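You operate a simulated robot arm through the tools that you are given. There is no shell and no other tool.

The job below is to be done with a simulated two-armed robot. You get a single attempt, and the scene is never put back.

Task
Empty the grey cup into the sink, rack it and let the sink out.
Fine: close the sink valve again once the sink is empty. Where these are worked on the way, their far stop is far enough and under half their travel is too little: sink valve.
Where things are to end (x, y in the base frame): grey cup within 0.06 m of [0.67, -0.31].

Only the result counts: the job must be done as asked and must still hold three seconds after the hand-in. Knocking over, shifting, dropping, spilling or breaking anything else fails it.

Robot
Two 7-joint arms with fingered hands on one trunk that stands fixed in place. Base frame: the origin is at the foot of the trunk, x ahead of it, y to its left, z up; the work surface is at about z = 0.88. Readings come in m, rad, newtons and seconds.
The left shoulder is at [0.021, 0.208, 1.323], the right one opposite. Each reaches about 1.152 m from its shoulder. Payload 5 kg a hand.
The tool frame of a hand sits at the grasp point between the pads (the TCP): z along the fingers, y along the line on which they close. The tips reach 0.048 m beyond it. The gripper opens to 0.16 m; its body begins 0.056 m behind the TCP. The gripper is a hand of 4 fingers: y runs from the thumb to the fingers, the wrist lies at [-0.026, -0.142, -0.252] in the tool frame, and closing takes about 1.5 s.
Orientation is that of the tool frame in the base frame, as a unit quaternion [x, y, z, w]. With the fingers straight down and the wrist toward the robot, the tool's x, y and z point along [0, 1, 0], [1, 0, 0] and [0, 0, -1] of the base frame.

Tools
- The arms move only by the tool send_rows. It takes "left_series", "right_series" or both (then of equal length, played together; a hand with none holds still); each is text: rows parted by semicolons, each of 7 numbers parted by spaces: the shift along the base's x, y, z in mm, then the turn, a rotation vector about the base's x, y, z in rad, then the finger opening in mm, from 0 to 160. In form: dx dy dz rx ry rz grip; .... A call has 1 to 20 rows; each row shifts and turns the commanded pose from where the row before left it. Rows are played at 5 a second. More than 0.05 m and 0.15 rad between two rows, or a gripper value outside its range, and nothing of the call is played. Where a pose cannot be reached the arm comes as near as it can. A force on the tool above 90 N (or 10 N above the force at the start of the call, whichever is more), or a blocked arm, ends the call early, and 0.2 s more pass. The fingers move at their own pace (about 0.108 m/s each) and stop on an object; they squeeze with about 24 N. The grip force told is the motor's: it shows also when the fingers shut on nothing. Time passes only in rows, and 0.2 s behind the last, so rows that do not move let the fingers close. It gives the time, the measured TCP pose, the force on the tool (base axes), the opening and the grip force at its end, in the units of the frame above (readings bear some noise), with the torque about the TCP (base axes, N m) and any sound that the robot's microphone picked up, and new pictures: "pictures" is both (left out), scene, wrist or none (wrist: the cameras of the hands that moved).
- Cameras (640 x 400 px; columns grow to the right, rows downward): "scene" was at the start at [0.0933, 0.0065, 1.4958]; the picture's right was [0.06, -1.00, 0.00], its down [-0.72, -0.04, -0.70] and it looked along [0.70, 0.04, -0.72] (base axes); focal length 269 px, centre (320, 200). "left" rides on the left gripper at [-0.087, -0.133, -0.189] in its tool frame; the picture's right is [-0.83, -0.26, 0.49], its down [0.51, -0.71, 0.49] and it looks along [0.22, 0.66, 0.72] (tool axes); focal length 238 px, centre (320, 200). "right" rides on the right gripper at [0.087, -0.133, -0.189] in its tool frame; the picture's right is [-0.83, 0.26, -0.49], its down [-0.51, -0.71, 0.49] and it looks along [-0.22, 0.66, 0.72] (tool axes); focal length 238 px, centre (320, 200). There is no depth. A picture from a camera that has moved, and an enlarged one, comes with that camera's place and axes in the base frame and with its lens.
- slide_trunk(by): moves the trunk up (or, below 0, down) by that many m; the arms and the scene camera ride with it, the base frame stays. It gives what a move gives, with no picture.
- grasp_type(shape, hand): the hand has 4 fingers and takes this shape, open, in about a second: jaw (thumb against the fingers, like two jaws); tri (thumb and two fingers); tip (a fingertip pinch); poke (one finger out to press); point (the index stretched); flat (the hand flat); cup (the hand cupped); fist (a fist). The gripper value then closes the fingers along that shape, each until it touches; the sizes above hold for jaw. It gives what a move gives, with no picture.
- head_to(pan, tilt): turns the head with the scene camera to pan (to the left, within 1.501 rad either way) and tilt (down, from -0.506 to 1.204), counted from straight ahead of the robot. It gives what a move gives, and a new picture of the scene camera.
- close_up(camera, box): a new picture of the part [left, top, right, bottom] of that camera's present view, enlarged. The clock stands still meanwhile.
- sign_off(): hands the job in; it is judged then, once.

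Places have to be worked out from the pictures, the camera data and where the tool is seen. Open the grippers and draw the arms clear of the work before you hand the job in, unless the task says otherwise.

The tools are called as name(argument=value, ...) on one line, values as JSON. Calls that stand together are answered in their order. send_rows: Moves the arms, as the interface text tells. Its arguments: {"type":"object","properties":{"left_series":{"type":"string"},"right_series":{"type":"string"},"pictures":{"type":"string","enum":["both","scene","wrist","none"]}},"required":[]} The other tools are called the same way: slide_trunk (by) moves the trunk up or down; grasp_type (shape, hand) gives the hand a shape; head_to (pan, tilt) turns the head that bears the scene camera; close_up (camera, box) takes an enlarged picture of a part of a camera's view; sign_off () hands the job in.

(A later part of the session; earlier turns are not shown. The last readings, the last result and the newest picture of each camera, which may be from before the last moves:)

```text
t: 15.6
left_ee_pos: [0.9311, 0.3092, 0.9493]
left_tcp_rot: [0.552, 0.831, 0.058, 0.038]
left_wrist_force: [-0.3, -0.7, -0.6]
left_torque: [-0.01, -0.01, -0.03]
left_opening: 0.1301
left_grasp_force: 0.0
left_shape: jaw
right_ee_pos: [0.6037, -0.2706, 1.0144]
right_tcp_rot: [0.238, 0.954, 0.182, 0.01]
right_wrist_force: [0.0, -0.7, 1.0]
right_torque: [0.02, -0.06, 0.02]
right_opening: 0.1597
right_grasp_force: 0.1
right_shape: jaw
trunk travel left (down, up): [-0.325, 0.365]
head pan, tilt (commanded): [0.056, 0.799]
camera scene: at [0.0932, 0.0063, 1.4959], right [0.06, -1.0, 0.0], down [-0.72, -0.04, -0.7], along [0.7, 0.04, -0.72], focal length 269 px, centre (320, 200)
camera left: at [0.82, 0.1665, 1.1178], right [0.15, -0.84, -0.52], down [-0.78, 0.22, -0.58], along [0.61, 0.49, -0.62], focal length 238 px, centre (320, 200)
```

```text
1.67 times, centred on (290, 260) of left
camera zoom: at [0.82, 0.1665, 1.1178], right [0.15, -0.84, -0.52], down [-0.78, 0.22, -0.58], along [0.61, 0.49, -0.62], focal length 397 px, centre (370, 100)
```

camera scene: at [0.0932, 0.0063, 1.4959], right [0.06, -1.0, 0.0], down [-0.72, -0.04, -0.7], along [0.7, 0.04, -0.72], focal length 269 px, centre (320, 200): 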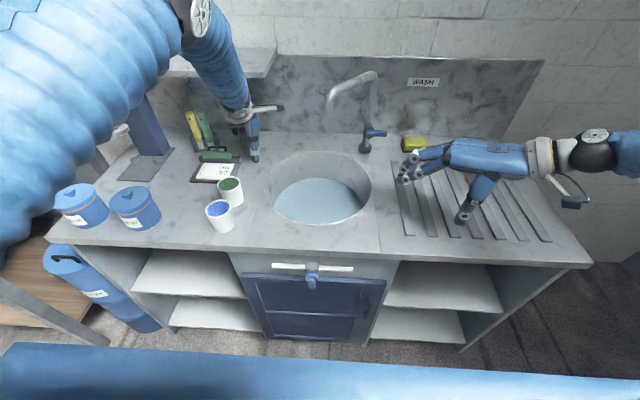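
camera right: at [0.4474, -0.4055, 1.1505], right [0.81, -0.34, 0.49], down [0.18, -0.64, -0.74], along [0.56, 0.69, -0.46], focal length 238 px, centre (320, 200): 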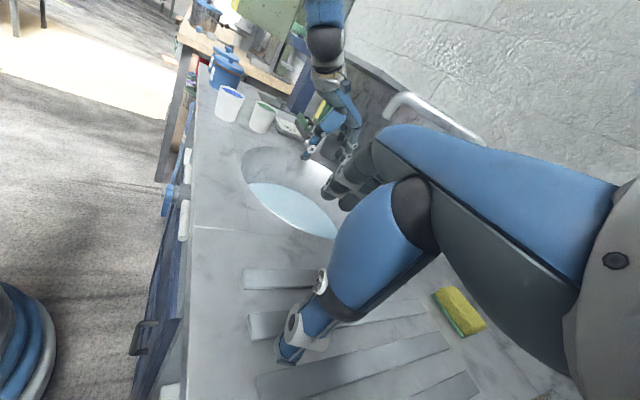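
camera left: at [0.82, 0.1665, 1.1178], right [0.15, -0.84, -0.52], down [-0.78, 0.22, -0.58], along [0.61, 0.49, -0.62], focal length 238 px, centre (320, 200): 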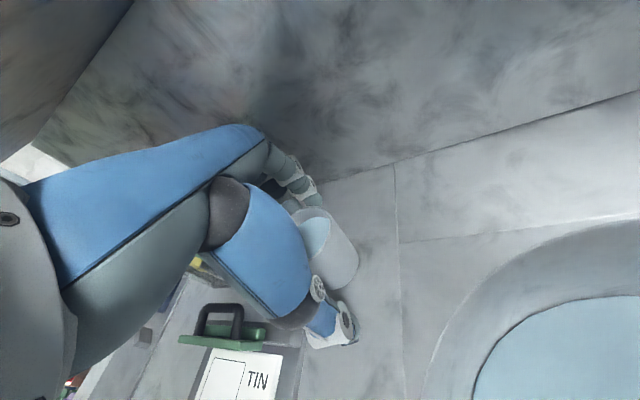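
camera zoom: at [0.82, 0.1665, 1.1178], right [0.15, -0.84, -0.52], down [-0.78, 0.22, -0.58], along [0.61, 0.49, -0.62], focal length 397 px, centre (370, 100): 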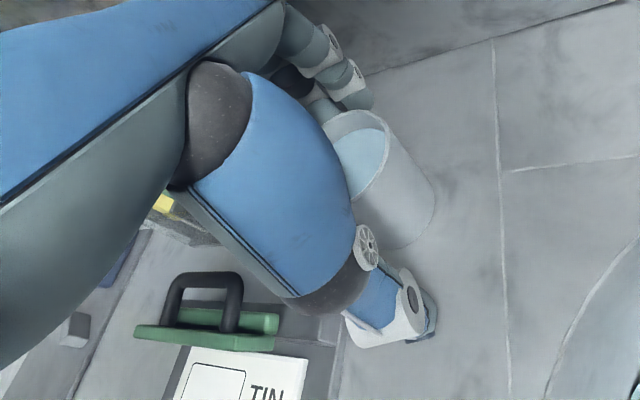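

The hand is down around the cup with no force. I'll zoom harder to make sure no finger is inside the cup before closing.

close_up(camera="scene", box=[230, 115, 270, 165])

close_up(camera="left", box=[270, 160, 370, 280])

close_up(camera="right", box=[280, 40, 400, 160])

```text
8.00 times, centred on (250, 140) of scene
camera zoom: at [0.0932, 0.0063, 1.4959], right [0.06, -1.0, 0.0], down [-0.72, -0.04, -0.7], along [0.7, 0.04, -0.72], focal length 2152 px, centre (880, 680)
```

zoom: 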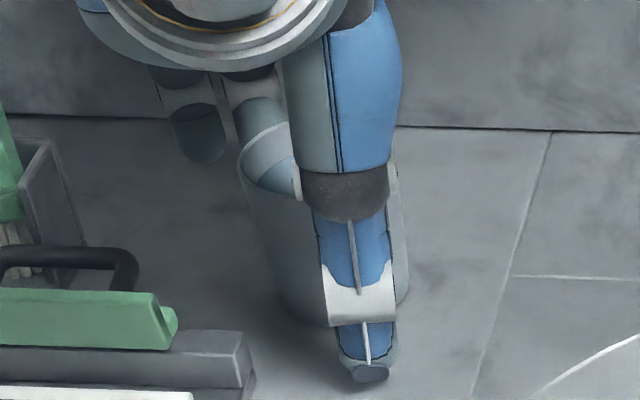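

```text
3.33 times, centred on (320, 220) of left
camera zoom: at [0.82, 0.1665, 1.1178], right [0.15, -0.84, -0.52], down [-0.78, 0.22, -0.58], along [0.61, 0.49, -0.62], focal length 794 px, centre (320, 133)
```

zoom: 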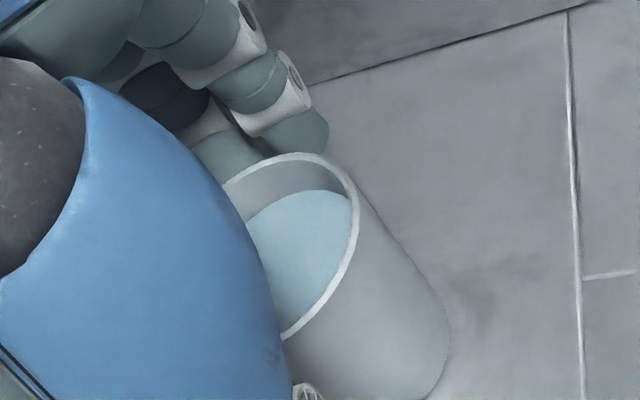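

```text
3.33 times, centred on (340, 100) of right
camera zoom: at [0.447, -0.4056, 1.1506], right [0.81, -0.34, 0.49], down [0.18, -0.64, -0.74], along [0.56, 0.69, -0.46], focal length 794 px, centre (253, 533)
```

zoom: 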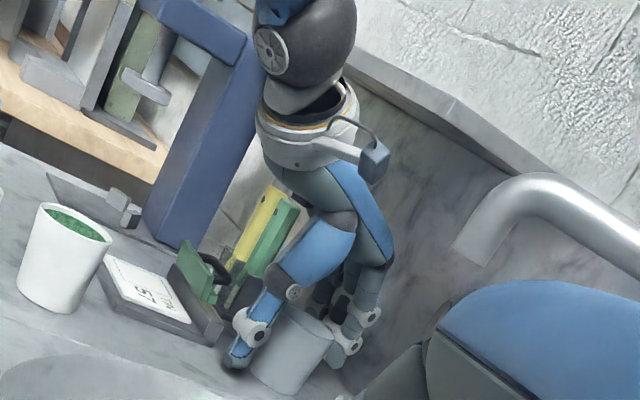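

The views confirm the cup stands between the thumb and the fingers, with all fingers outside. I close the hand on it.

send_rows(left_series="0 0 0 0 0 0 110; 0 0 0 0 0 0 95; 0 0 0 0 0 0 80; 0 0 0 0 0 0 70; 0 0 0 0 0 0 60; 0 0 0 0 0 0 50; 0 0 0 0 0 0 40; 0 0 0 0 0 0 40; 0 0 0 0 0 0 40", pictures="both")

close_up(camera="right", box=[280, 40, 400, 160])

close_up(camera="left", box=[240, 150, 390, 290])

```text
t: 17.6
left_ee_pos: [0.9319, 0.3087, 0.9496]
left_tcp_rot: [0.551, 0.832, 0.058, 0.038]
left_wrist_force: [0.3, -0.3, 0.7]
left_torque: [0.0, 0.06, -0.02]
left_opening: 0.0628
left_grasp_force: 24.3
left_shape: jaw
right_ee_pos: [0.604, -0.2706, 1.0144]
right_tcp_rot: [0.238, 0.954, 0.183, 0.009]
right_wrist_force: [-0.7, -0.3, -0.2]
right_torque: [0.01, 0.03, -0.02]
right_opening: 0.1599
right_grasp_force: 0.0
right_shape: jaw
trunk travel left (down, up): [-0.325, 0.365]
head pan, tilt (commanded): [0.056, 0.799]
camera scene: at [0.0935, 0.0064, 1.4958], right [0.06, -1.0, 0.0], down [-0.72, -0.04, -0.7], along [0.7, 0.04, -0.72], focal length 269 px, centre (320, 200)
camera left: at [0.8202, 0.1666, 1.1174], right [0.15, -0.84, -0.52], down [-0.78, 0.22, -0.58], along [0.61, 0.49, -0.62], focal length 238 px, centre (320, 200)
```

scene: 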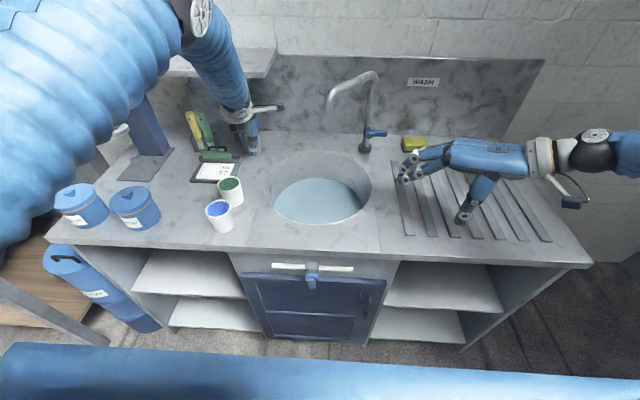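
left: 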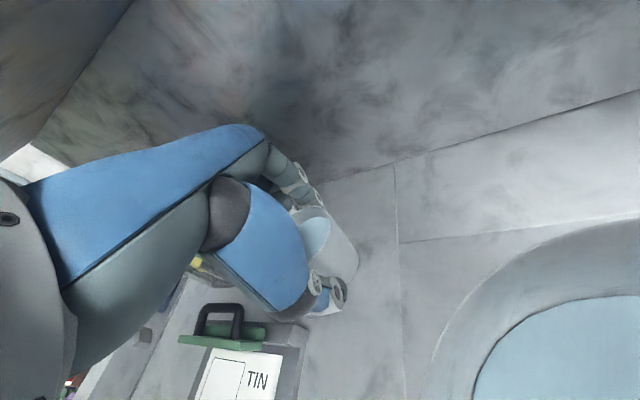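

```text
3.33 times, centred on (340, 100) of right
camera zoom: at [0.4472, -0.4056, 1.1505], right [0.81, -0.34, 0.49], down [0.18, -0.64, -0.74], along [0.56, 0.69, -0.46], focal length 794 px, centre (253, 533)
```

zoom: 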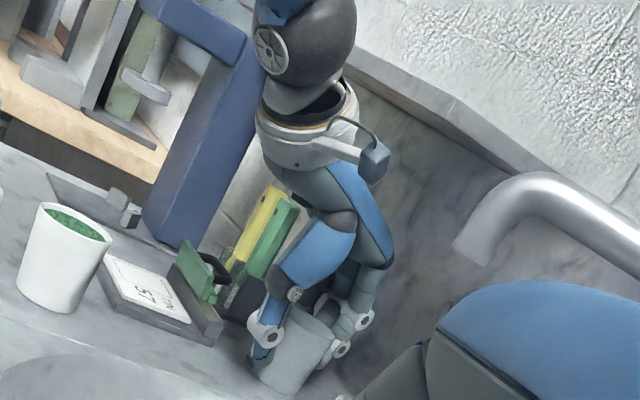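

```text
2.86 times, centred on (315, 220) of left
camera zoom: at [0.8202, 0.1666, 1.1174], right [0.15, -0.84, -0.52], down [-0.78, 0.22, -0.58], along [0.61, 0.49, -0.62], focal length 681 px, centre (334, 143)
```

zoom: 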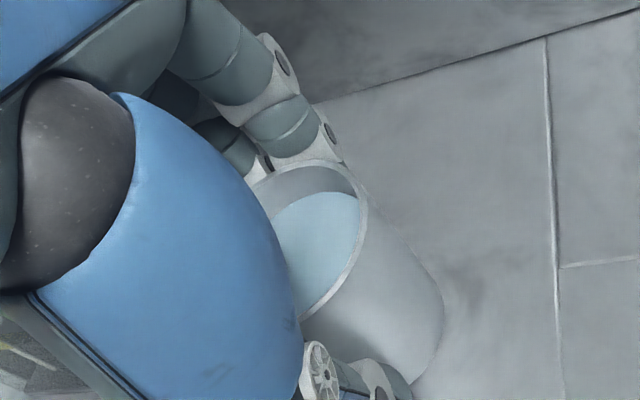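

The cup is gripped at 63 mm opening with 24 N. I lift it slightly to test the hold.

send_rows(left_series="0 0 4 0 0 0 40; 0 0 6 0 0 0 40; 0 0 8 0 0 0 40; 0 0 0 0 0 0 40", pictures="both")

close_up(camera="right", box=[280, 40, 400, 160])

```text
t: 18.6
left_ee_pos: [0.9334, 0.3089, 0.9662]
left_tcp_rot: [0.551, 0.831, 0.058, 0.038]
left_wrist_force: [-0.1, 0.6, -2.2]
left_torque: [0.0, 0.05, -0.01]
left_opening: 0.0627
left_grasp_force: 24.0
left_shape: jaw
right_ee_pos: [0.6046, -0.2695, 1.0145]
right_tcp_rot: [0.238, 0.954, 0.182, 0.008]
right_wrist_force: [-0.2, 0.0, -0.6]
right_torque: [-0.04, 0.0, 0.0]
right_opening: 0.1598
right_grasp_force: 0.1
right_shape: jaw
trunk travel left (down, up): [-0.325, 0.365]
head pan, tilt (commanded): [0.056, 0.799]
camera scene: at [0.0938, 0.0065, 1.4958], right [0.06, -1.0, 0.0], down [-0.72, -0.04, -0.7], along [0.7, 0.04, -0.72], focal length 269 px, centre (320, 200)
camera left: at [0.8205, 0.1671, 1.135], right [0.15, -0.84, -0.52], down [-0.78, 0.22, -0.58], along [0.61, 0.49, -0.62], focal length 238 px, centre (320, 200)
```

scene: 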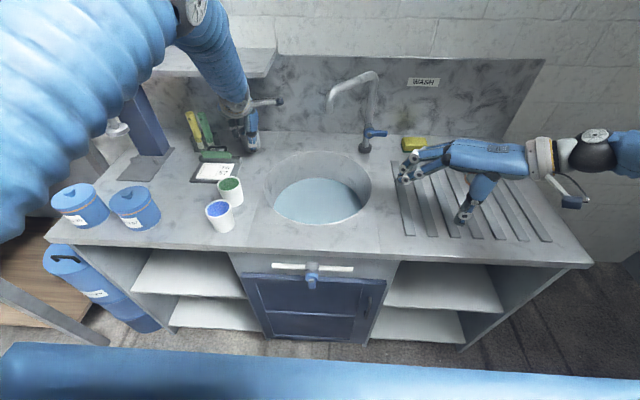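
left: 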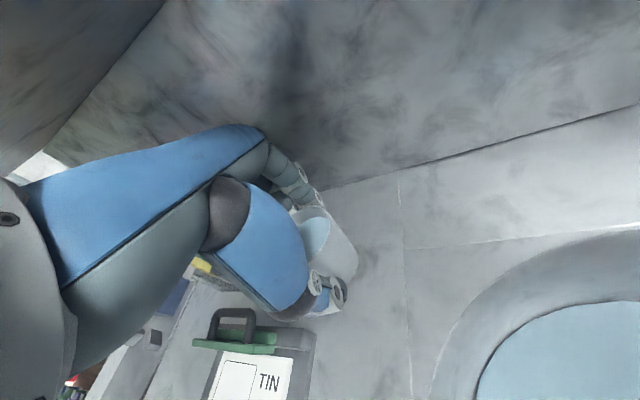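

```text
3.33 times, centred on (340, 100) of right
camera zoom: at [0.4475, -0.4055, 1.1504], right [0.81, -0.34, 0.49], down [0.18, -0.64, -0.74], along [0.56, 0.69, -0.46], focal length 794 px, centre (253, 533)
```

zoom: 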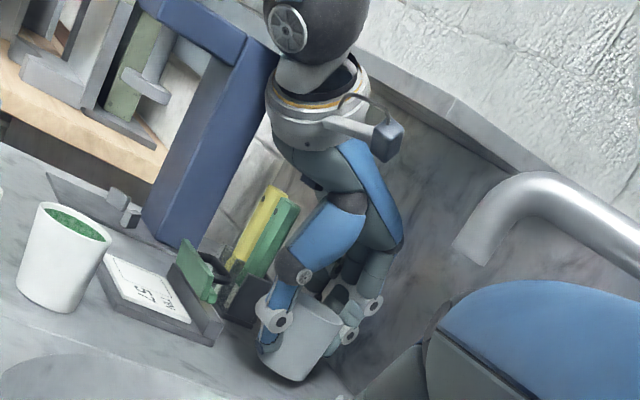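

The cup is held securely (about 2 N weight). I'll carry it level, right and back out from under the shelf toward the sink, raising it once clear.

send_rows(left_series="-2 -12 8 0 0 0 40; -2 -12 8 0 0 0 40; -5 -12 4 0 0 0 40; -14 -10 2 0 0 0 40; -14 -10 2 0 0 0 40; -14 -10 2 0 0 0 40; -14 -10 3 0 0 0 40; -14 -10 5 0 0 0 40; -14 -8 10 0 0 0 40; -14 -8 15 0 0 0 40; -14 -8 15 0 0 0 40; -14 -8 15 0 0 0 40; -12 -8 15 0 0 0 40; 0 0 0 0 0 0 40", pictures="both")

```text
t: 21.6
left_ee_pos: [0.7852, 0.1823, 1.0716]
left_tcp_rot: [0.551, 0.832, 0.057, 0.038]
left_wrist_force: [0.4, 0.9, -2.0]
left_torque: [-0.03, 0.1, 0.0]
left_opening: 0.0627
left_grasp_force: 24.2
left_shape: jaw
right_ee_pos: [0.6047, -0.2697, 1.0147]
right_tcp_rot: [0.238, 0.954, 0.182, 0.009]
right_wrist_force: [0.8, 0.0, 0.7]
right_torque: [0.02, 0.05, 0.06]
right_opening: 0.1597
right_grasp_force: 0.1
right_shape: jaw
trunk travel left (down, up): [-0.325, 0.365]
head pan, tilt (commanded): [0.056, 0.799]
camera scene: at [0.0941, 0.0065, 1.4957], right [0.06, -1.0, 0.0], down [-0.72, -0.04, -0.7], along [0.7, 0.04, -0.72], focal length 269 px, centre (320, 200)
camera left: at [0.6745, 0.0399, 1.24], right [0.15, -0.84, -0.52], down [-0.78, 0.22, -0.58], along [0.61, 0.49, -0.63], focal length 238 px, centre (320, 200)
```

scene: 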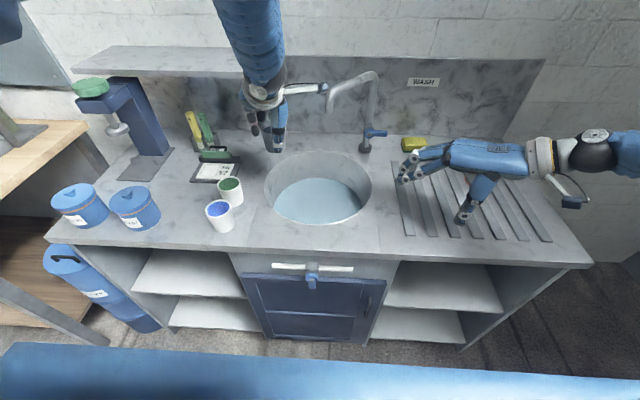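
left: 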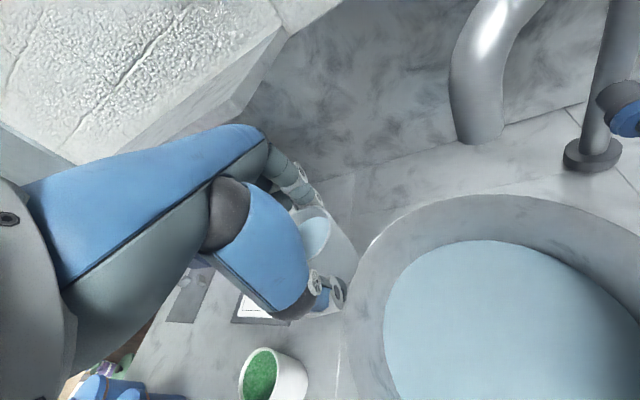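

The cup is level at [0.785, 0.182, 1.072]. I move it over the sink, at about [0.745, 0.11, 1.12], clear of the spout.

send_rows(left_series="-8 -14 10 0 0 0 40; -8 -14 10 0 0 0 40; -8 -14 10 0 0 0 40; -8 -15 10 0 0 0 40; -8 -15 10 0 0 0 40; 0 0 0 0 0 0 40", pictures="both")

```text
t: 23.0
left_ee_pos: [0.7454, 0.1127, 1.1217]
left_tcp_rot: [0.551, 0.831, 0.057, 0.038]
left_wrist_force: [0.5, 0.7, -1.9]
left_torque: [-0.02, 0.01, -0.02]
left_opening: 0.0628
left_grasp_force: 24.0
left_shape: jaw
right_ee_pos: [0.6055, -0.2696, 1.0152]
right_tcp_rot: [0.238, 0.954, 0.181, 0.01]
right_wrist_force: [-0.6, -0.1, 0.4]
right_torque: [-0.01, 0.03, 0.0]
right_opening: 0.1599
right_grasp_force: 0.1
right_shape: jaw
trunk travel left (down, up): [-0.325, 0.365]
head pan, tilt (commanded): [0.056, 0.799]
camera scene: at [0.0938, 0.0067, 1.4958], right [0.06, -1.0, 0.0], down [-0.72, -0.04, -0.7], along [0.7, 0.04, -0.72], focal length 269 px, centre (320, 200)
camera left: at [0.634, -0.0304, 1.289], right [0.15, -0.84, -0.52], down [-0.78, 0.22, -0.58], along [0.61, 0.49, -0.63], focal length 238 px, centre (320, 200)
```

scene: 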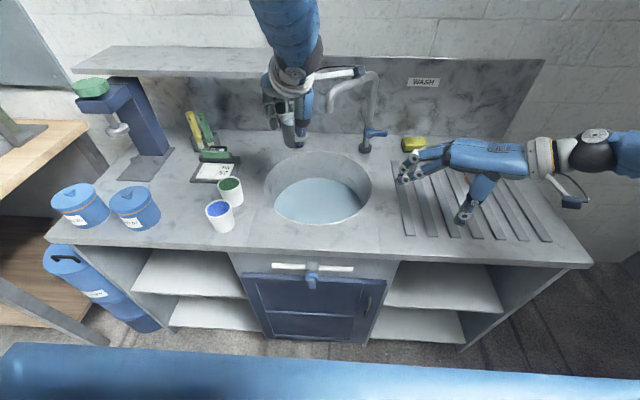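
left: 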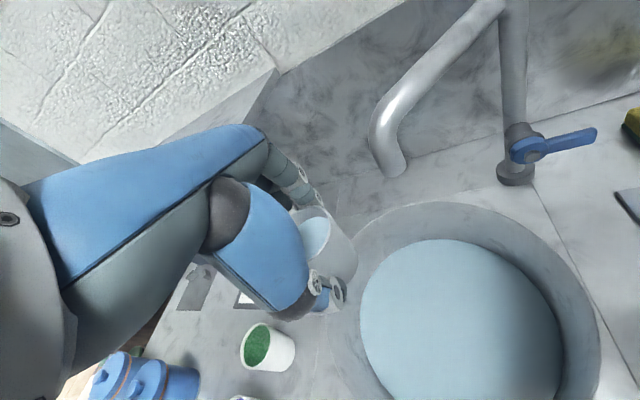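

Holding at [0.745, 0.113, 1.122], above the sink. I start tipping the cup to the left (the hand swings toward the left side), checking reach along the way.

send_rows(left_series="0 0 0 -0.129 -0.055 0 40; 0 0 0 -0.129 -0.055 0 40; 0 0 0 -0.129 -0.055 0 40; 0 0 0 -0.129 -0.055 0 40; 0 0 0 -0.129 -0.055 0 40", pictures="both")

```text
t: 24.2
left_ee_pos: [0.7453, 0.1068, 1.1225]
left_tcp_rot: [0.501, 0.793, -0.129, 0.322]
left_wrist_force: [5.9, 19.1, 6.0]
left_torque: [-0.85, 0.84, -1.36]
left_opening: 0.0623
left_grasp_force: 24.0
left_shape: jaw
right_ee_pos: [0.6059, -0.2723, 1.0131]
right_tcp_rot: [0.239, 0.954, 0.182, 0.009]
right_wrist_force: [0.2, -2.8, -1.1]
right_torque: [0.52, 0.11, 0.07]
right_opening: 0.1595
right_grasp_force: 0.0
right_shape: jaw
trunk travel left (down, up): [-0.325, 0.365]
head pan, tilt (commanded): [0.056, 0.799]
camera scene: at [0.0945, 0.0054, 1.4957], right [0.06, -1.0, 0.0], down [-0.72, -0.04, -0.7], along [0.7, 0.04, -0.72], focal length 269 px, centre (320, 200)
camera left: at [0.5832, 0.0828, 1.3055], right [0.2, -0.97, 0.14], down [-0.58, -0.23, -0.78], along [0.79, 0.08, -0.61], focal length 238 px, centre (320, 200)
```

scene: 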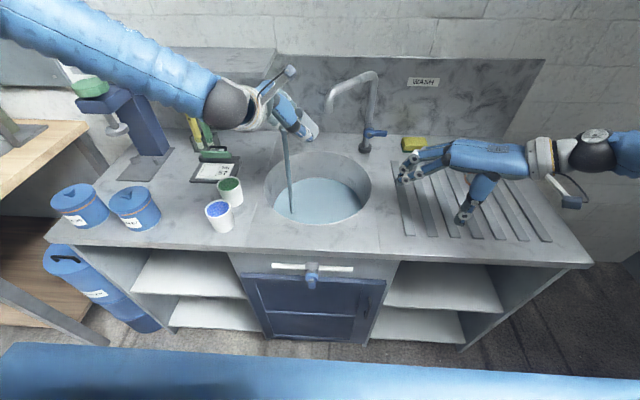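
left: 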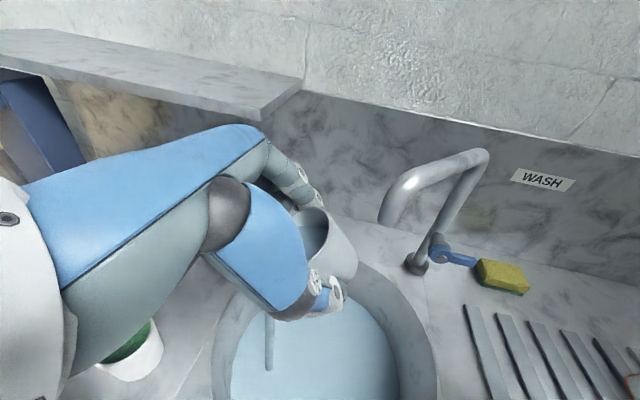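

The water is streaming into the sink. I continue tipping further.

send_rows(left_series="0 0 0 -0.12 -0.05 0 40; 0 0 0 -0.12 -0.05 0 40; 0 0 0 -0.12 -0.05 0 40; 0 0 0 -0.12 -0.05 0 40; 0 0 0 -0.12 -0.05 0 40", pictures="both")

```text
t: 25.4
left_ee_pos: [0.7382, 0.089, 1.1191]
left_tcp_rot: [0.475, 0.755, -0.205, 0.403]
left_wrist_force: [1.0, -0.8, -2.2]
left_torque: [0.03, 0.03, -0.01]
left_opening: 0.0621
left_grasp_force: 23.9
left_shape: jaw
left hand out of reach, approached as far as the arm can: row 2, 3, 4, 5
right_ee_pos: [0.6047, -0.2697, 1.0156]
right_tcp_rot: [0.238, 0.954, 0.182, 0.008]
right_wrist_force: [0.3, -1.4, -0.6]
right_torque: [0.05, 0.01, 0.0]
right_opening: 0.1597
right_grasp_force: 0.1
right_shape: jaw
trunk travel left (down, up): [-0.325, 0.365]
head pan, tilt (commanded): [0.056, 0.799]
camera scene: at [0.0939, 0.0063, 1.4958], right [0.06, -1.0, 0.0], down [-0.72, -0.04, -0.7], along [0.7, 0.04, -0.72], focal length 269 px, centre (320, 200)
camera left: at [0.5626, 0.1102, 1.2906], right [0.16, -0.92, 0.37], down [-0.54, -0.39, -0.75], along [0.83, -0.08, -0.55], focal length 238 px, centre (320, 200)
```

scene: 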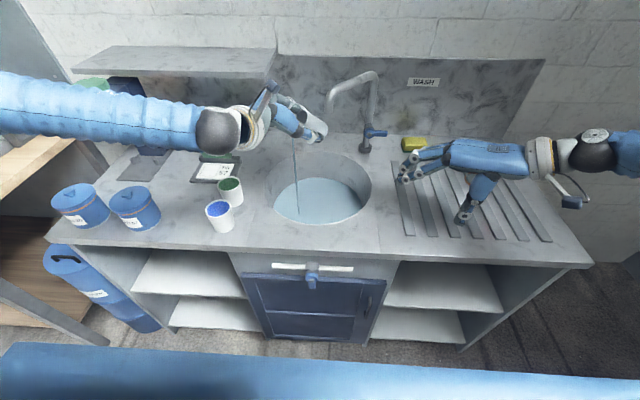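
left: 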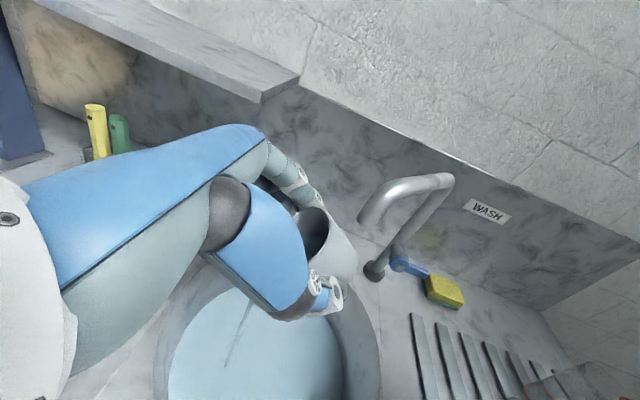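

The pour works, but the wrist reached its limit at about 53° tilt. I'll raise the hand (moving slightly away from the spout, still over the sink) to gain wrist freedom, then continue tipping.

send_rows(left_series="-6 3 22 0 0 0 40; -6 3 22 0 0 0 40; -6 3 22 0 0 0 40; -6 3 22 0 0 0 40; -6 3 22 0 0 0 40; -4 3 22 0 0 0 40; 0 0 0 -0.12 -0.05 0 40; 0 0 0 -0.12 -0.05 0 40; 0 0 0 -0.12 -0.05 0 40", pictures="both")

```text
t: 27.4
left_ee_pos: [0.7026, 0.0988, 1.2518]
left_tcp_rot: [0.432, 0.692, -0.283, 0.504]
left_wrist_force: [2.9, 1.3, 6.8]
left_torque: [0.58, 0.47, -0.3]
left_opening: 0.0621
left_grasp_force: 24.2
left_shape: jaw
left hand out of reach, approached as far as the arm can: row 9
right_ee_pos: [0.6044, -0.2703, 1.0125]
right_tcp_rot: [0.239, 0.954, 0.181, 0.009]
right_wrist_force: [0.6, 0.0, -2.0]
right_torque: [0.07, 0.07, 0.03]
right_opening: 0.1597
right_grasp_force: 0.1
right_shape: jaw
trunk travel left (down, up): [-0.325, 0.365]
head pan, tilt (commanded): [0.056, 0.799]
camera scene: at [0.0949, 0.0074, 1.4951], right [0.06, -1.0, 0.0], down [-0.72, -0.04, -0.7], along [0.7, 0.04, -0.72], focal length 269 px, centre (320, 200)
camera left: at [0.5092, 0.1648, 1.3904], right [0.09, -0.78, 0.61], down [-0.46, -0.58, -0.67], along [0.88, -0.23, -0.41], focal length 238 px, centre (320, 200)
```

scene: 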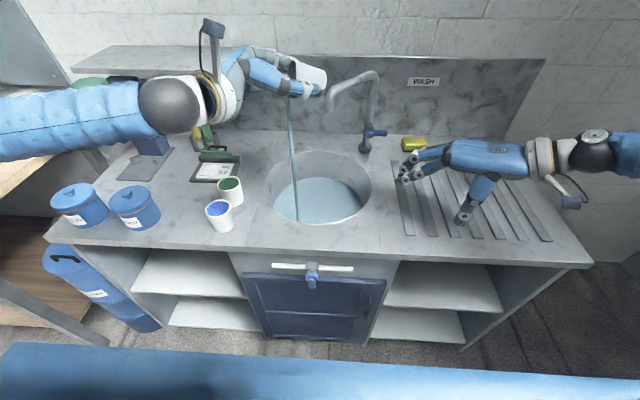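
left: 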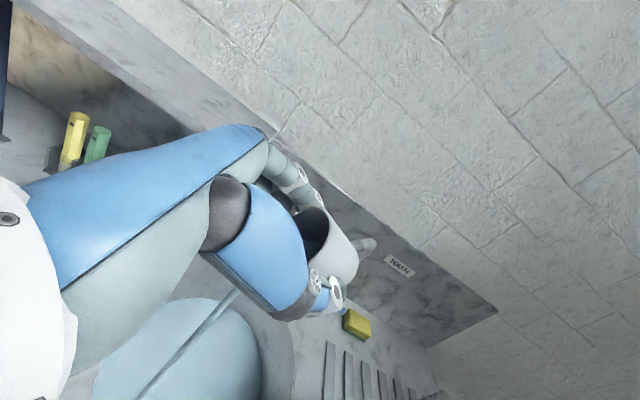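

Tilt is now about 70° and the stream still falls inside the sink. I'll raise a little more and keep tipping.

send_rows(left_series="4 0 28 0 0 0 40; 4 0 28 0 0 0 40; 4 0 28 0 0 0 40; 0 0 0 -0.12 -0.05 0 40; 0 0 0 -0.12 -0.05 0 40; 0 0 0 -0.12 -0.05 0 40; 0 0 0 -0.12 -0.05 0 40", pictures="both")

```text
t: 29.0
left_ee_pos: [0.7367, 0.1263, 1.369]
left_tcp_rot: [0.339, 0.561, -0.406, 0.637]
left_wrist_force: [0.3, 1.4, -27.0]
left_torque: [-2.13, -1.49, -0.13]
left_opening: 0.0622
left_grasp_force: 24.3
left_shape: jaw
left hand out of reach, approached as far as the arm can: row 6, 7
right_ee_pos: [0.605, -0.2658, 1.0136]
right_tcp_rot: [0.238, 0.954, 0.182, 0.01]
right_wrist_force: [1.2, 0.6, -0.9]
right_torque: [0.01, 0.05, 0.06]
right_opening: 0.1601
right_grasp_force: 0.0
right_shape: jaw
trunk travel left (down, up): [-0.325, 0.365]
head pan, tilt (commanded): [0.056, 0.799]
camera scene: at [0.0946, 0.0101, 1.4951], right [0.06, -1.0, 0.0], down [-0.72, -0.04, -0.7], along [0.7, 0.04, -0.72], focal length 269 px, centre (320, 200)
camera left: at [0.5303, 0.2466, 1.4318], right [-0.05, -0.43, 0.9], down [-0.4, -0.82, -0.41], along [0.91, -0.38, -0.13], focal length 238 px, centre (320, 200)
```

scene: 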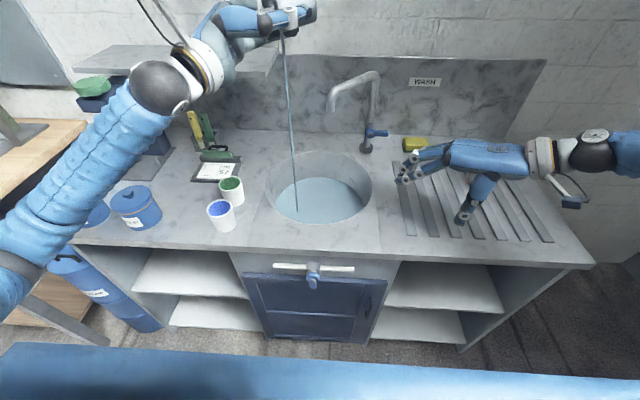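
left: 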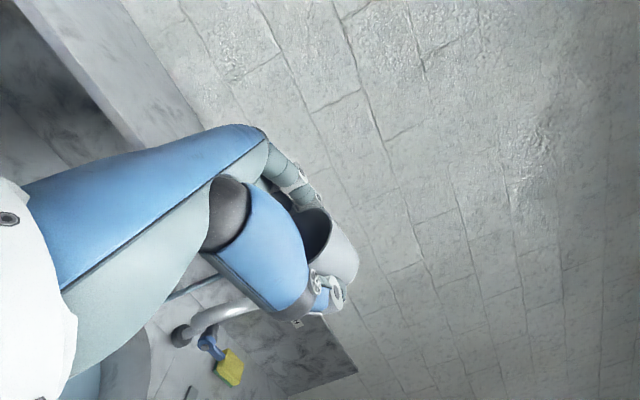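

The cup is tilted to about 98° and still draining into the sink. I hold still to let it run out and check the forces.

send_rows(left_series="0 0 0 0 0 0 40; 0 0 0 0 0 0 40; 0 0 0 0 0 0 40; 0 0 0 0 0 0 40; 0 0 0 0 0 0 40", pictures="both")

close_up(camera="scene", box=[0, 80, 240, 340])

close_up(camera="scene", box=[220, 0, 380, 230])

close_up(camera="left", box=[250, 160, 390, 330])

```text
t: 30.2
left_ee_pos: [0.7341, 0.1223, 1.3712]
left_tcp_rot: [0.339, 0.559, -0.407, 0.638]
left_wrist_force: [0.3, 0.6, 0.0]
left_torque: [0.0, 0.0, 0.02]
left_opening: 0.062
left_grasp_force: 24.0
left_shape: jaw
right_ee_pos: [0.6042, -0.2703, 1.0143]
right_tcp_rot: [0.238, 0.954, 0.182, 0.009]
right_wrist_force: [1.1, 1.1, -1.0]
right_torque: [0.01, -0.02, -0.01]
right_opening: 0.1599
right_grasp_force: 0.0
right_shape: jaw
trunk travel left (down, up): [-0.325, 0.365]
head pan, tilt (commanded): [0.056, 0.799]
camera scene: at [0.0929, 0.0064, 1.4959], right [0.06, -1.0, 0.0], down [-0.72, -0.04, -0.7], along [0.7, 0.04, -0.72], focal length 269 px, centre (320, 200)
camera left: at [0.5281, 0.2429, 1.4327], right [-0.06, -0.43, 0.9], down [-0.4, -0.82, -0.41], along [0.91, -0.38, -0.13], focal length 238 px, centre (320, 200)
```

scene: 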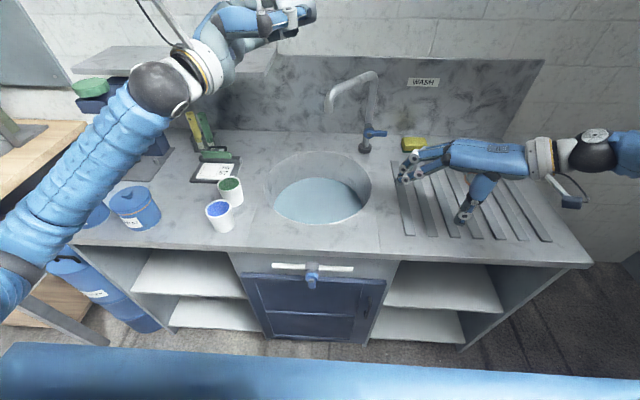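
left: 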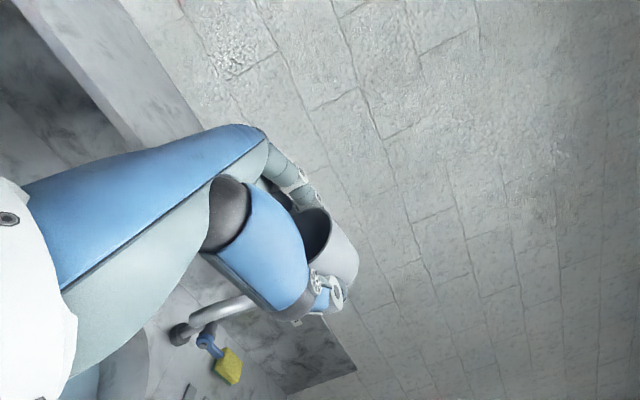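

```text
1.54 times, centred on (120, 210) of scene
camera zoom: at [0.0929, 0.0064, 1.4959], right [0.06, -1.0, 0.0], down [-0.72, -0.04, -0.7], along [0.7, 0.04, -0.72], focal length 414 px, centre (628, 185)
```

zoom: 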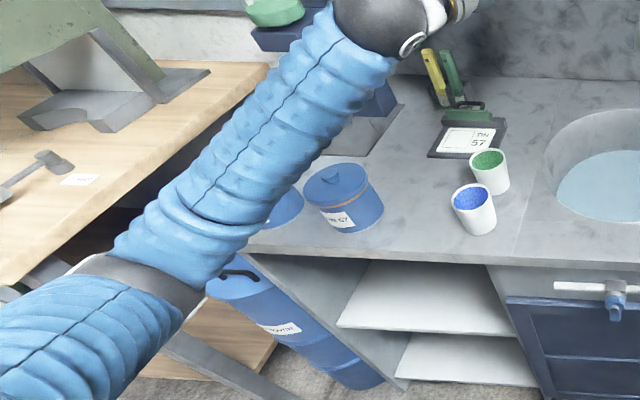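

```text
1.74 times, centred on (300, 115) of scene
camera zoom: at [0.0929, 0.0064, 1.4959], right [0.06, -1.0, 0.0], down [-0.72, -0.04, -0.7], along [0.7, 0.04, -0.72], focal length 468 px, centre (355, 348)
```

zoom: 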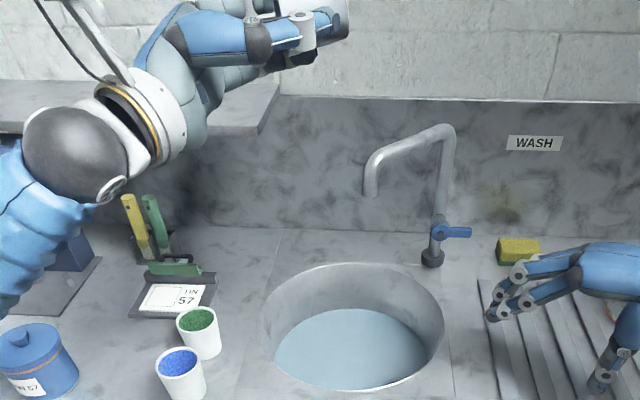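

```text
2.35 times, centred on (320, 245) of left
camera zoom: at [0.5281, 0.2429, 1.4327], right [-0.06, -0.43, 0.9], down [-0.4, -0.82, -0.41], along [0.91, -0.38, -0.13], focal length 561 px, centre (320, 94)
```

zoom: 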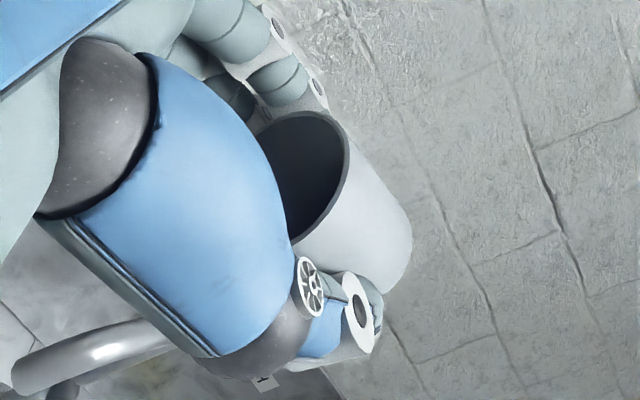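

The stream has stopped, the cup interior looks dry and the load dropped from 2 N to about 0, so it is empty. I'll rotate it back upright over the sink while lowering, and move the right hand out of the rack area at the same time.

send_rows(left_series="0 0 -15 0.125 0.0417 0 40; 0 0 -15 0.125 0.0417 0 40; 0 0 -15 0.125 0.0417 0 40; 0 0 -15 0.125 0.0417 0 40; 0 0 -15 0.125 0.0417 0 40; 0 0 -15 0.125 0.0417 0 40; 0 0 -15 0.125 0.0417 0 40; 0 0 0 0 0 0 40", right_series="-15 -20 15 0 0 0 160; -20 -25 15 0 0 0 160; -25 -30 15 0 0 0 160; -30 -30 15 0 0 0 160; -30 -30 15 0 0 0 160; -30 -30 10 0 0 0 160; -20 -20 5 0 0 0 160; 0 0 0 0 0 0 160", pictures="both")

```text
t: 32.0
left_ee_pos: [0.7345, 0.1224, 1.2637]
left_tcp_rot: [0.517, 0.762, -0.176, 0.348]
left_wrist_force: [0.2, 0.9, -0.6]
left_torque: [-0.04, 0.05, -0.05]
left_opening: 0.062
left_grasp_force: 23.4
left_shape: jaw
right_ee_pos: [0.4292, -0.4542, 1.102]
right_tcp_rot: [0.238, 0.954, 0.181, 0.01]
right_wrist_force: [0.1, 1.1, -0.1]
right_torque: [-0.07, 0.02, -0.01]
right_opening: 0.1602
right_grasp_force: 0.1
right_shape: jaw
trunk travel left (down, up): [-0.325, 0.365]
head pan, tilt (commanded): [0.056, 0.799]
camera scene: at [0.0934, 0.0074, 1.4958], right [0.06, -1.0, 0.0], down [-0.72, -0.04, -0.7], along [0.7, 0.04, -0.72], focal length 269 px, centre (320, 200)
camera right: at [0.2716, -0.5892, 1.2385], right [0.81, -0.34, 0.49], down [0.18, -0.65, -0.74], along [0.56, 0.69, -0.46], focal length 238 px, centre (320, 200)
camera left: at [0.568, 0.1289, 1.4463], right [0.12, -0.96, 0.23], down [-0.59, -0.26, -0.77], along [0.8, -0.04, -0.6], focal length 238 px, centre (320, 200)
```

scene: 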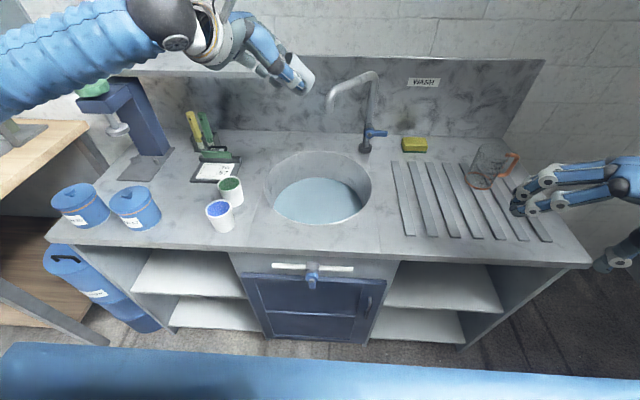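
right: 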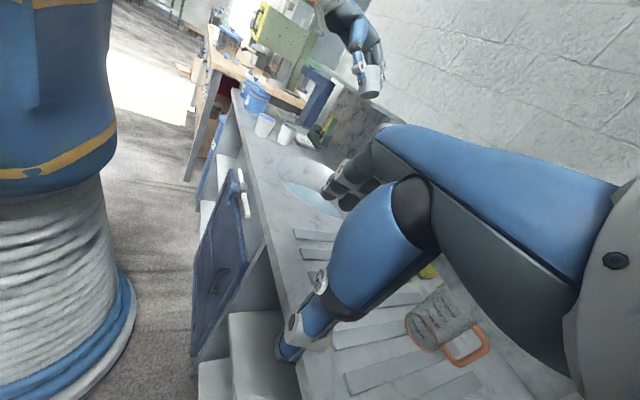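
left: 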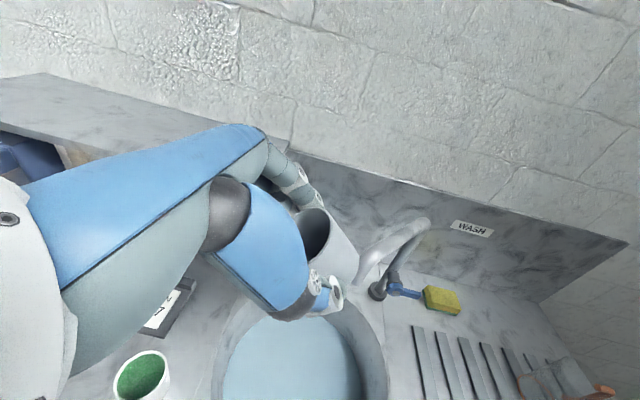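

Upright half regained. I finish rotating it upright, then begin yawing toward the rack side.

send_rows(left_series="-6 0 -8 0.125 0.0417 0 40; -6 0 -8 0.125 0.0417 0 40; -6 0 -8 0.125 0.0417 0 40; -6 0 -8 0.125 0.0417 0 40; -6 0 -8 0.125 0.0417 0 40; -6 0 -8 0.125 0.0417 0 40; 0 -20 0 0 0 -0.13 40; 0 -25 0 0 0 -0.13 40; 0 -25 0 0 0 -0.13 40; 0 -25 0 0 0 -0.13 40; 0 0 0 0 0 0 40", pictures="both")

```text
t: 34.4
left_ee_pos: [0.7005, 0.0257, 1.218]
left_tcp_rot: [0.772, 0.633, 0.04, 0.052]
left_wrist_force: [0.1, 1.2, -0.2]
left_torque: [-0.08, 0.0, 0.01]
left_opening: 0.0621
left_grasp_force: 24.0
left_shape: jaw
right_ee_pos: [0.429, -0.4548, 1.1027]
right_tcp_rot: [0.238, 0.954, 0.182, 0.009]
right_wrist_force: [-0.3, 0.1, 1.0]
right_torque: [-0.08, 0.05, -0.03]
right_opening: 0.16
right_grasp_force: 0.0
right_shape: jaw
trunk travel left (down, up): [-0.325, 0.365]
head pan, tilt (commanded): [0.056, 0.799]
camera scene: at [0.0931, 0.007, 1.4958], right [0.06, -1.0, 0.0], down [-0.72, -0.04, -0.7], along [0.7, 0.04, -0.72], focal length 269 px, centre (320, 200)
camera left: at [0.5298, -0.0289, 1.3879], right [-0.35, -0.78, -0.51], down [-0.53, 0.62, -0.58], along [0.77, 0.07, -0.63], focal length 238 px, centre (320, 200)
```

scene: 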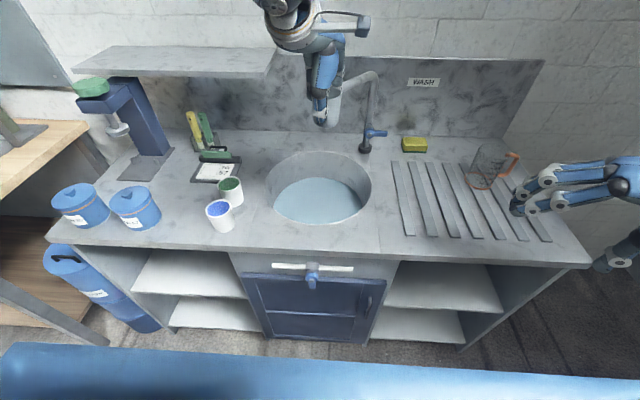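
left: 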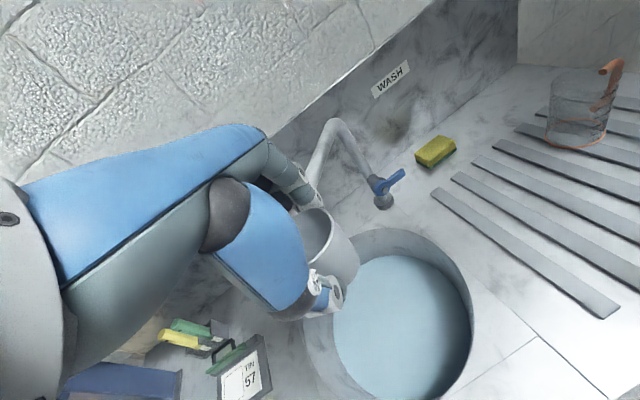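

The cup is upright over the sink at [0.70, 0.026, 1.218]. I carry it to above the rack near [0.67, -0.315], yawing further, and pull the right hand back a bit more.

send_rows(left_series="-3 -34 -8 0 0 -0.13 40; -3 -34 -8 0 0 -0.13 40; -3 -34 -8 0 0 -0.13 40; -3 -34 -8 0 0 -0.13 40; -3 -34 -8 0 0 0 40; -3 -34 -8 0 0 0 40; -3 -34 -8 0 0 0 40; -3 -34 -8 0 0 0 40; -3 -34 -8 0 0 0 40; -3 -34 -8 0 0 0 40; 0 0 0 0 0 0 40", right_series="-20 -5 0 0 0 0 160; -20 -5 0 0 0 0 160; -20 -5 0 0 0 0 160; -20 -5 0 0 0 0 160; 0 0 0 0 0 0 160; 0 0 0 0 0 0 160; 0 0 0 0 0 0 160; 0 0 0 0 0 0 160; 0 0 0 0 0 0 160; 0 0 0 0 0 0 160; 0 0 0 0 0 0 160", pictures="both")

```text
t: 36.8
left_ee_pos: [0.6672, -0.3147, 1.1364]
left_tcp_rot: [0.908, 0.415, 0.025, 0.061]
left_wrist_force: [0.3, 0.4, 0.5]
left_torque: [-0.06, -0.02, 0.02]
left_opening: 0.0619
left_grasp_force: 23.6
left_shape: jaw
right_ee_pos: [0.3494, -0.4769, 1.1027]
right_tcp_rot: [0.238, 0.954, 0.181, 0.009]
right_wrist_force: [0.2, 0.7, 0.9]
right_torque: [-0.04, 0.01, -0.01]
right_opening: 0.16
right_grasp_force: 0.1
right_shape: jaw
trunk travel left (down, up): [-0.325, 0.365]
head pan, tilt (commanded): [0.056, 0.799]
camera scene: at [0.0925, 0.007, 1.4959], right [0.06, -1.0, 0.0], down [-0.72, -0.04, -0.7], along [0.7, 0.04, -0.72], focal length 269 px, centre (320, 200)
camera right: at [0.1924, -0.611, 1.2389], right [0.81, -0.34, 0.49], down [0.18, -0.64, -0.74], along [0.56, 0.69, -0.46], focal length 238 px, centre (320, 200)
camera left: at [0.4919, -0.2772, 1.3067], right [-0.69, -0.51, -0.51], down [-0.15, 0.8, -0.58], along [0.7, -0.33, -0.63], focal length 238 px, centre (320, 200)
```

scene: 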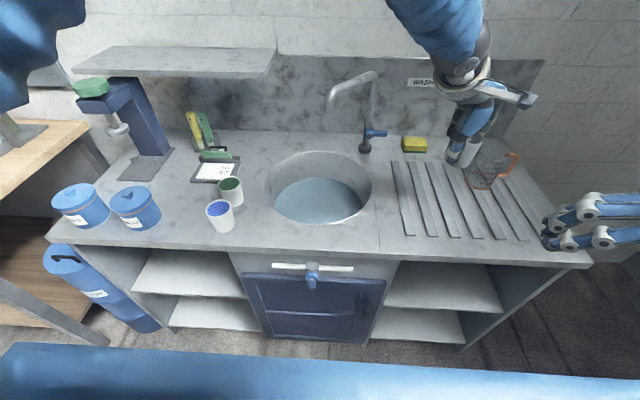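
right: 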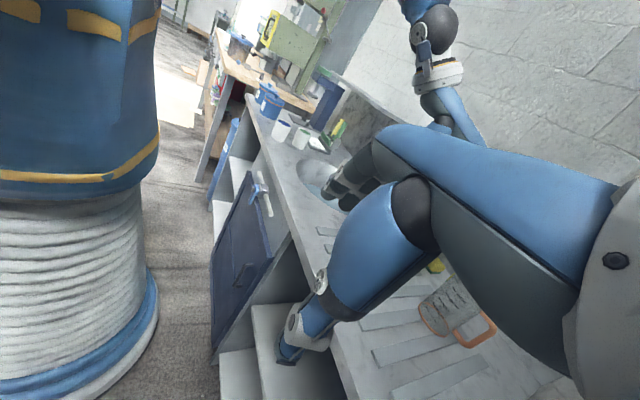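
left: 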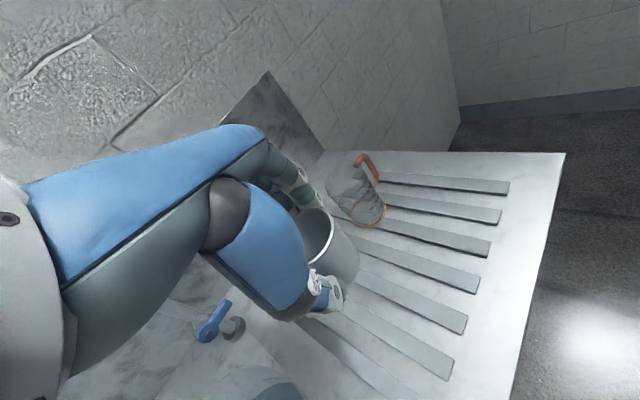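

The cup hangs upright above the rack at [0.667, -0.315, 1.136]. I'll check the slats below before lowering.

close_up(camera="scene", box=[380, 110, 560, 250])

close_up(camera="left", box=[280, 140, 520, 400])

```text
2.86 times, centred on (470, 180) of scene
camera zoom: at [0.0925, 0.007, 1.4959], right [0.06, -1.0, 0.0], down [-0.72, -0.04, -0.7], along [0.7, 0.04, -0.72], focal length 769 px, centre (-109, 257)
```

zoom: 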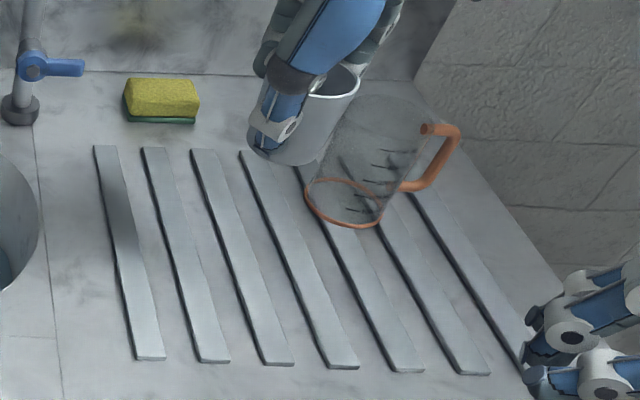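

```text
1.54 times, centred on (400, 270) of left
camera zoom: at [0.4919, -0.2772, 1.3067], right [-0.69, -0.51, -0.51], down [-0.15, 0.8, -0.58], along [0.7, -0.33, -0.63], focal length 367 px, centre (197, 92)
```

zoom: 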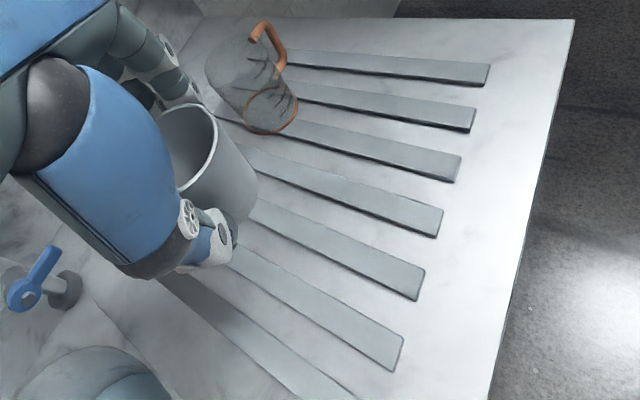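

The slats are low raised ribs; the gap centre under the cup is y≈-0.317, so the cup will rest across two slats. I lower toward the rack.

send_rows(left_series="0 0 -20 0 0 0 40; 0 0 -20 0 0 0 40; 0 0 -20 0 0 0 40; 0 0 -20 0 0 0 40; 0 0 -20 0 0 0 40; 0 0 -20 0 0 0 40; 0 0 -20 0 0 0 40; 0 0 -16 0 0 0 40; 0 0 0 0 0 0 40", pictures="both")

close_up(camera="scene", box=[390, 130, 520, 240])

```text
t: 38.8
left_ee_pos: [0.6679, -0.3161, 0.9834]
left_tcp_rot: [0.908, 0.414, 0.026, 0.062]
left_wrist_force: [-0.3, 0.3, -1.0]
left_torque: [0.01, -0.02, 0.0]
left_opening: 0.0619
left_grasp_force: 23.9
left_shape: jaw
right_ee_pos: [0.3494, -0.4767, 1.1024]
right_tcp_rot: [0.238, 0.954, 0.183, 0.009]
right_wrist_force: [-0.4, -0.9, 0.8]
right_torque: [0.02, -0.02, -0.02]
right_opening: 0.1597
right_grasp_force: 0.0
right_shape: jaw
trunk travel left (down, up): [-0.325, 0.365]
head pan, tilt (commanded): [0.056, 0.799]
camera scene: at [0.0927, 0.006, 1.4959], right [0.06, -1.0, 0.0], down [-0.72, -0.04, -0.7], along [0.7, 0.04, -0.72], focal length 269 px, centre (320, 200)
camera left: at [0.4929, -0.2784, 1.1525], right [-0.69, -0.51, -0.51], down [-0.15, 0.8, -0.58], along [0.7, -0.33, -0.63], focal length 238 px, centre (320, 200)
```

scene: 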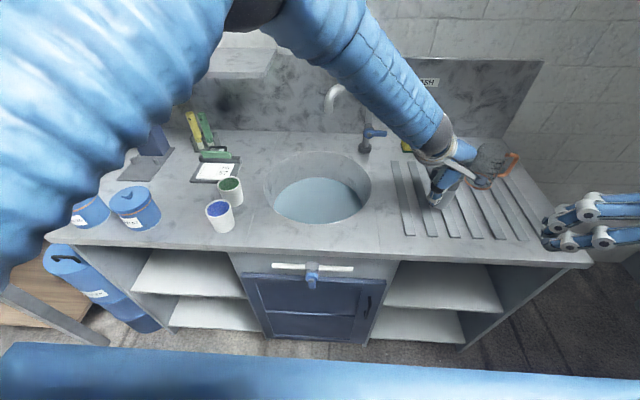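
left: 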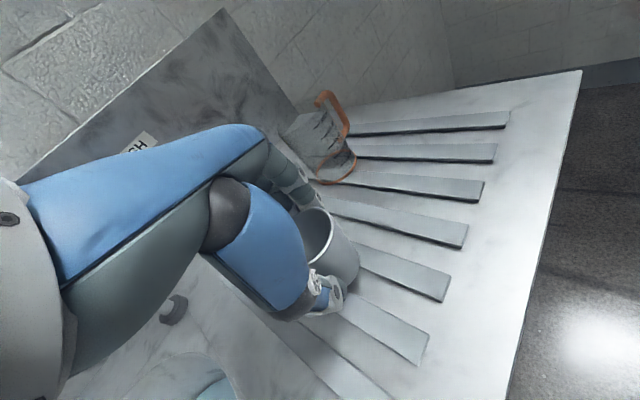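

```text
3.64 times, centred on (455, 185) of scene
camera zoom: at [0.0927, 0.006, 1.4959], right [0.06, -1.0, 0.0], down [-0.72, -0.04, -0.7], along [0.7, 0.04, -0.72], focal length 978 px, centre (-171, 254)
```

zoom: 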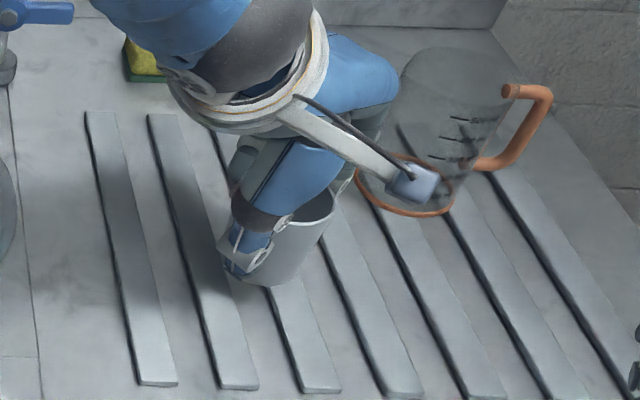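

The cup is about 2.5 cm above the slats, aligned over the gap between slats 2 and 3. I lower slowly until I feel contact.

send_rows(left_series="0 0 -5 0 0 0 40; 0 0 -5 0 0 0 40; 0 0 -5 0 0 0 40; 0 0 -4 0 0 0 40; 0 0 -2 0 0 0 40; 0 0 -2 0 0 0 40; 0 0 0 0 0 0 40", pictures="none")

```text
t: 40.4
left_ee_pos: [0.6684, -0.3153, 0.9592]
left_tcp_rot: [0.908, 0.415, 0.026, 0.061]
left_wrist_force: [-0.6, 0.5, 0.7]
left_torque: [-0.02, -0.05, -0.03]
left_opening: 0.062
left_grasp_force: 23.8
left_shape: jaw
right_ee_pos: [0.3487, -0.4762, 1.1028]
right_tcp_rot: [0.238, 0.954, 0.183, 0.01]
right_wrist_force: [-0.2, -0.2, 0.0]
right_torque: [0.02, 0.0, 0.01]
right_opening: 0.1602
right_grasp_force: 0.1
right_shape: jaw
trunk travel left (down, up): [-0.325, 0.365]
head pan, tilt (commanded): [0.056, 0.799]
```

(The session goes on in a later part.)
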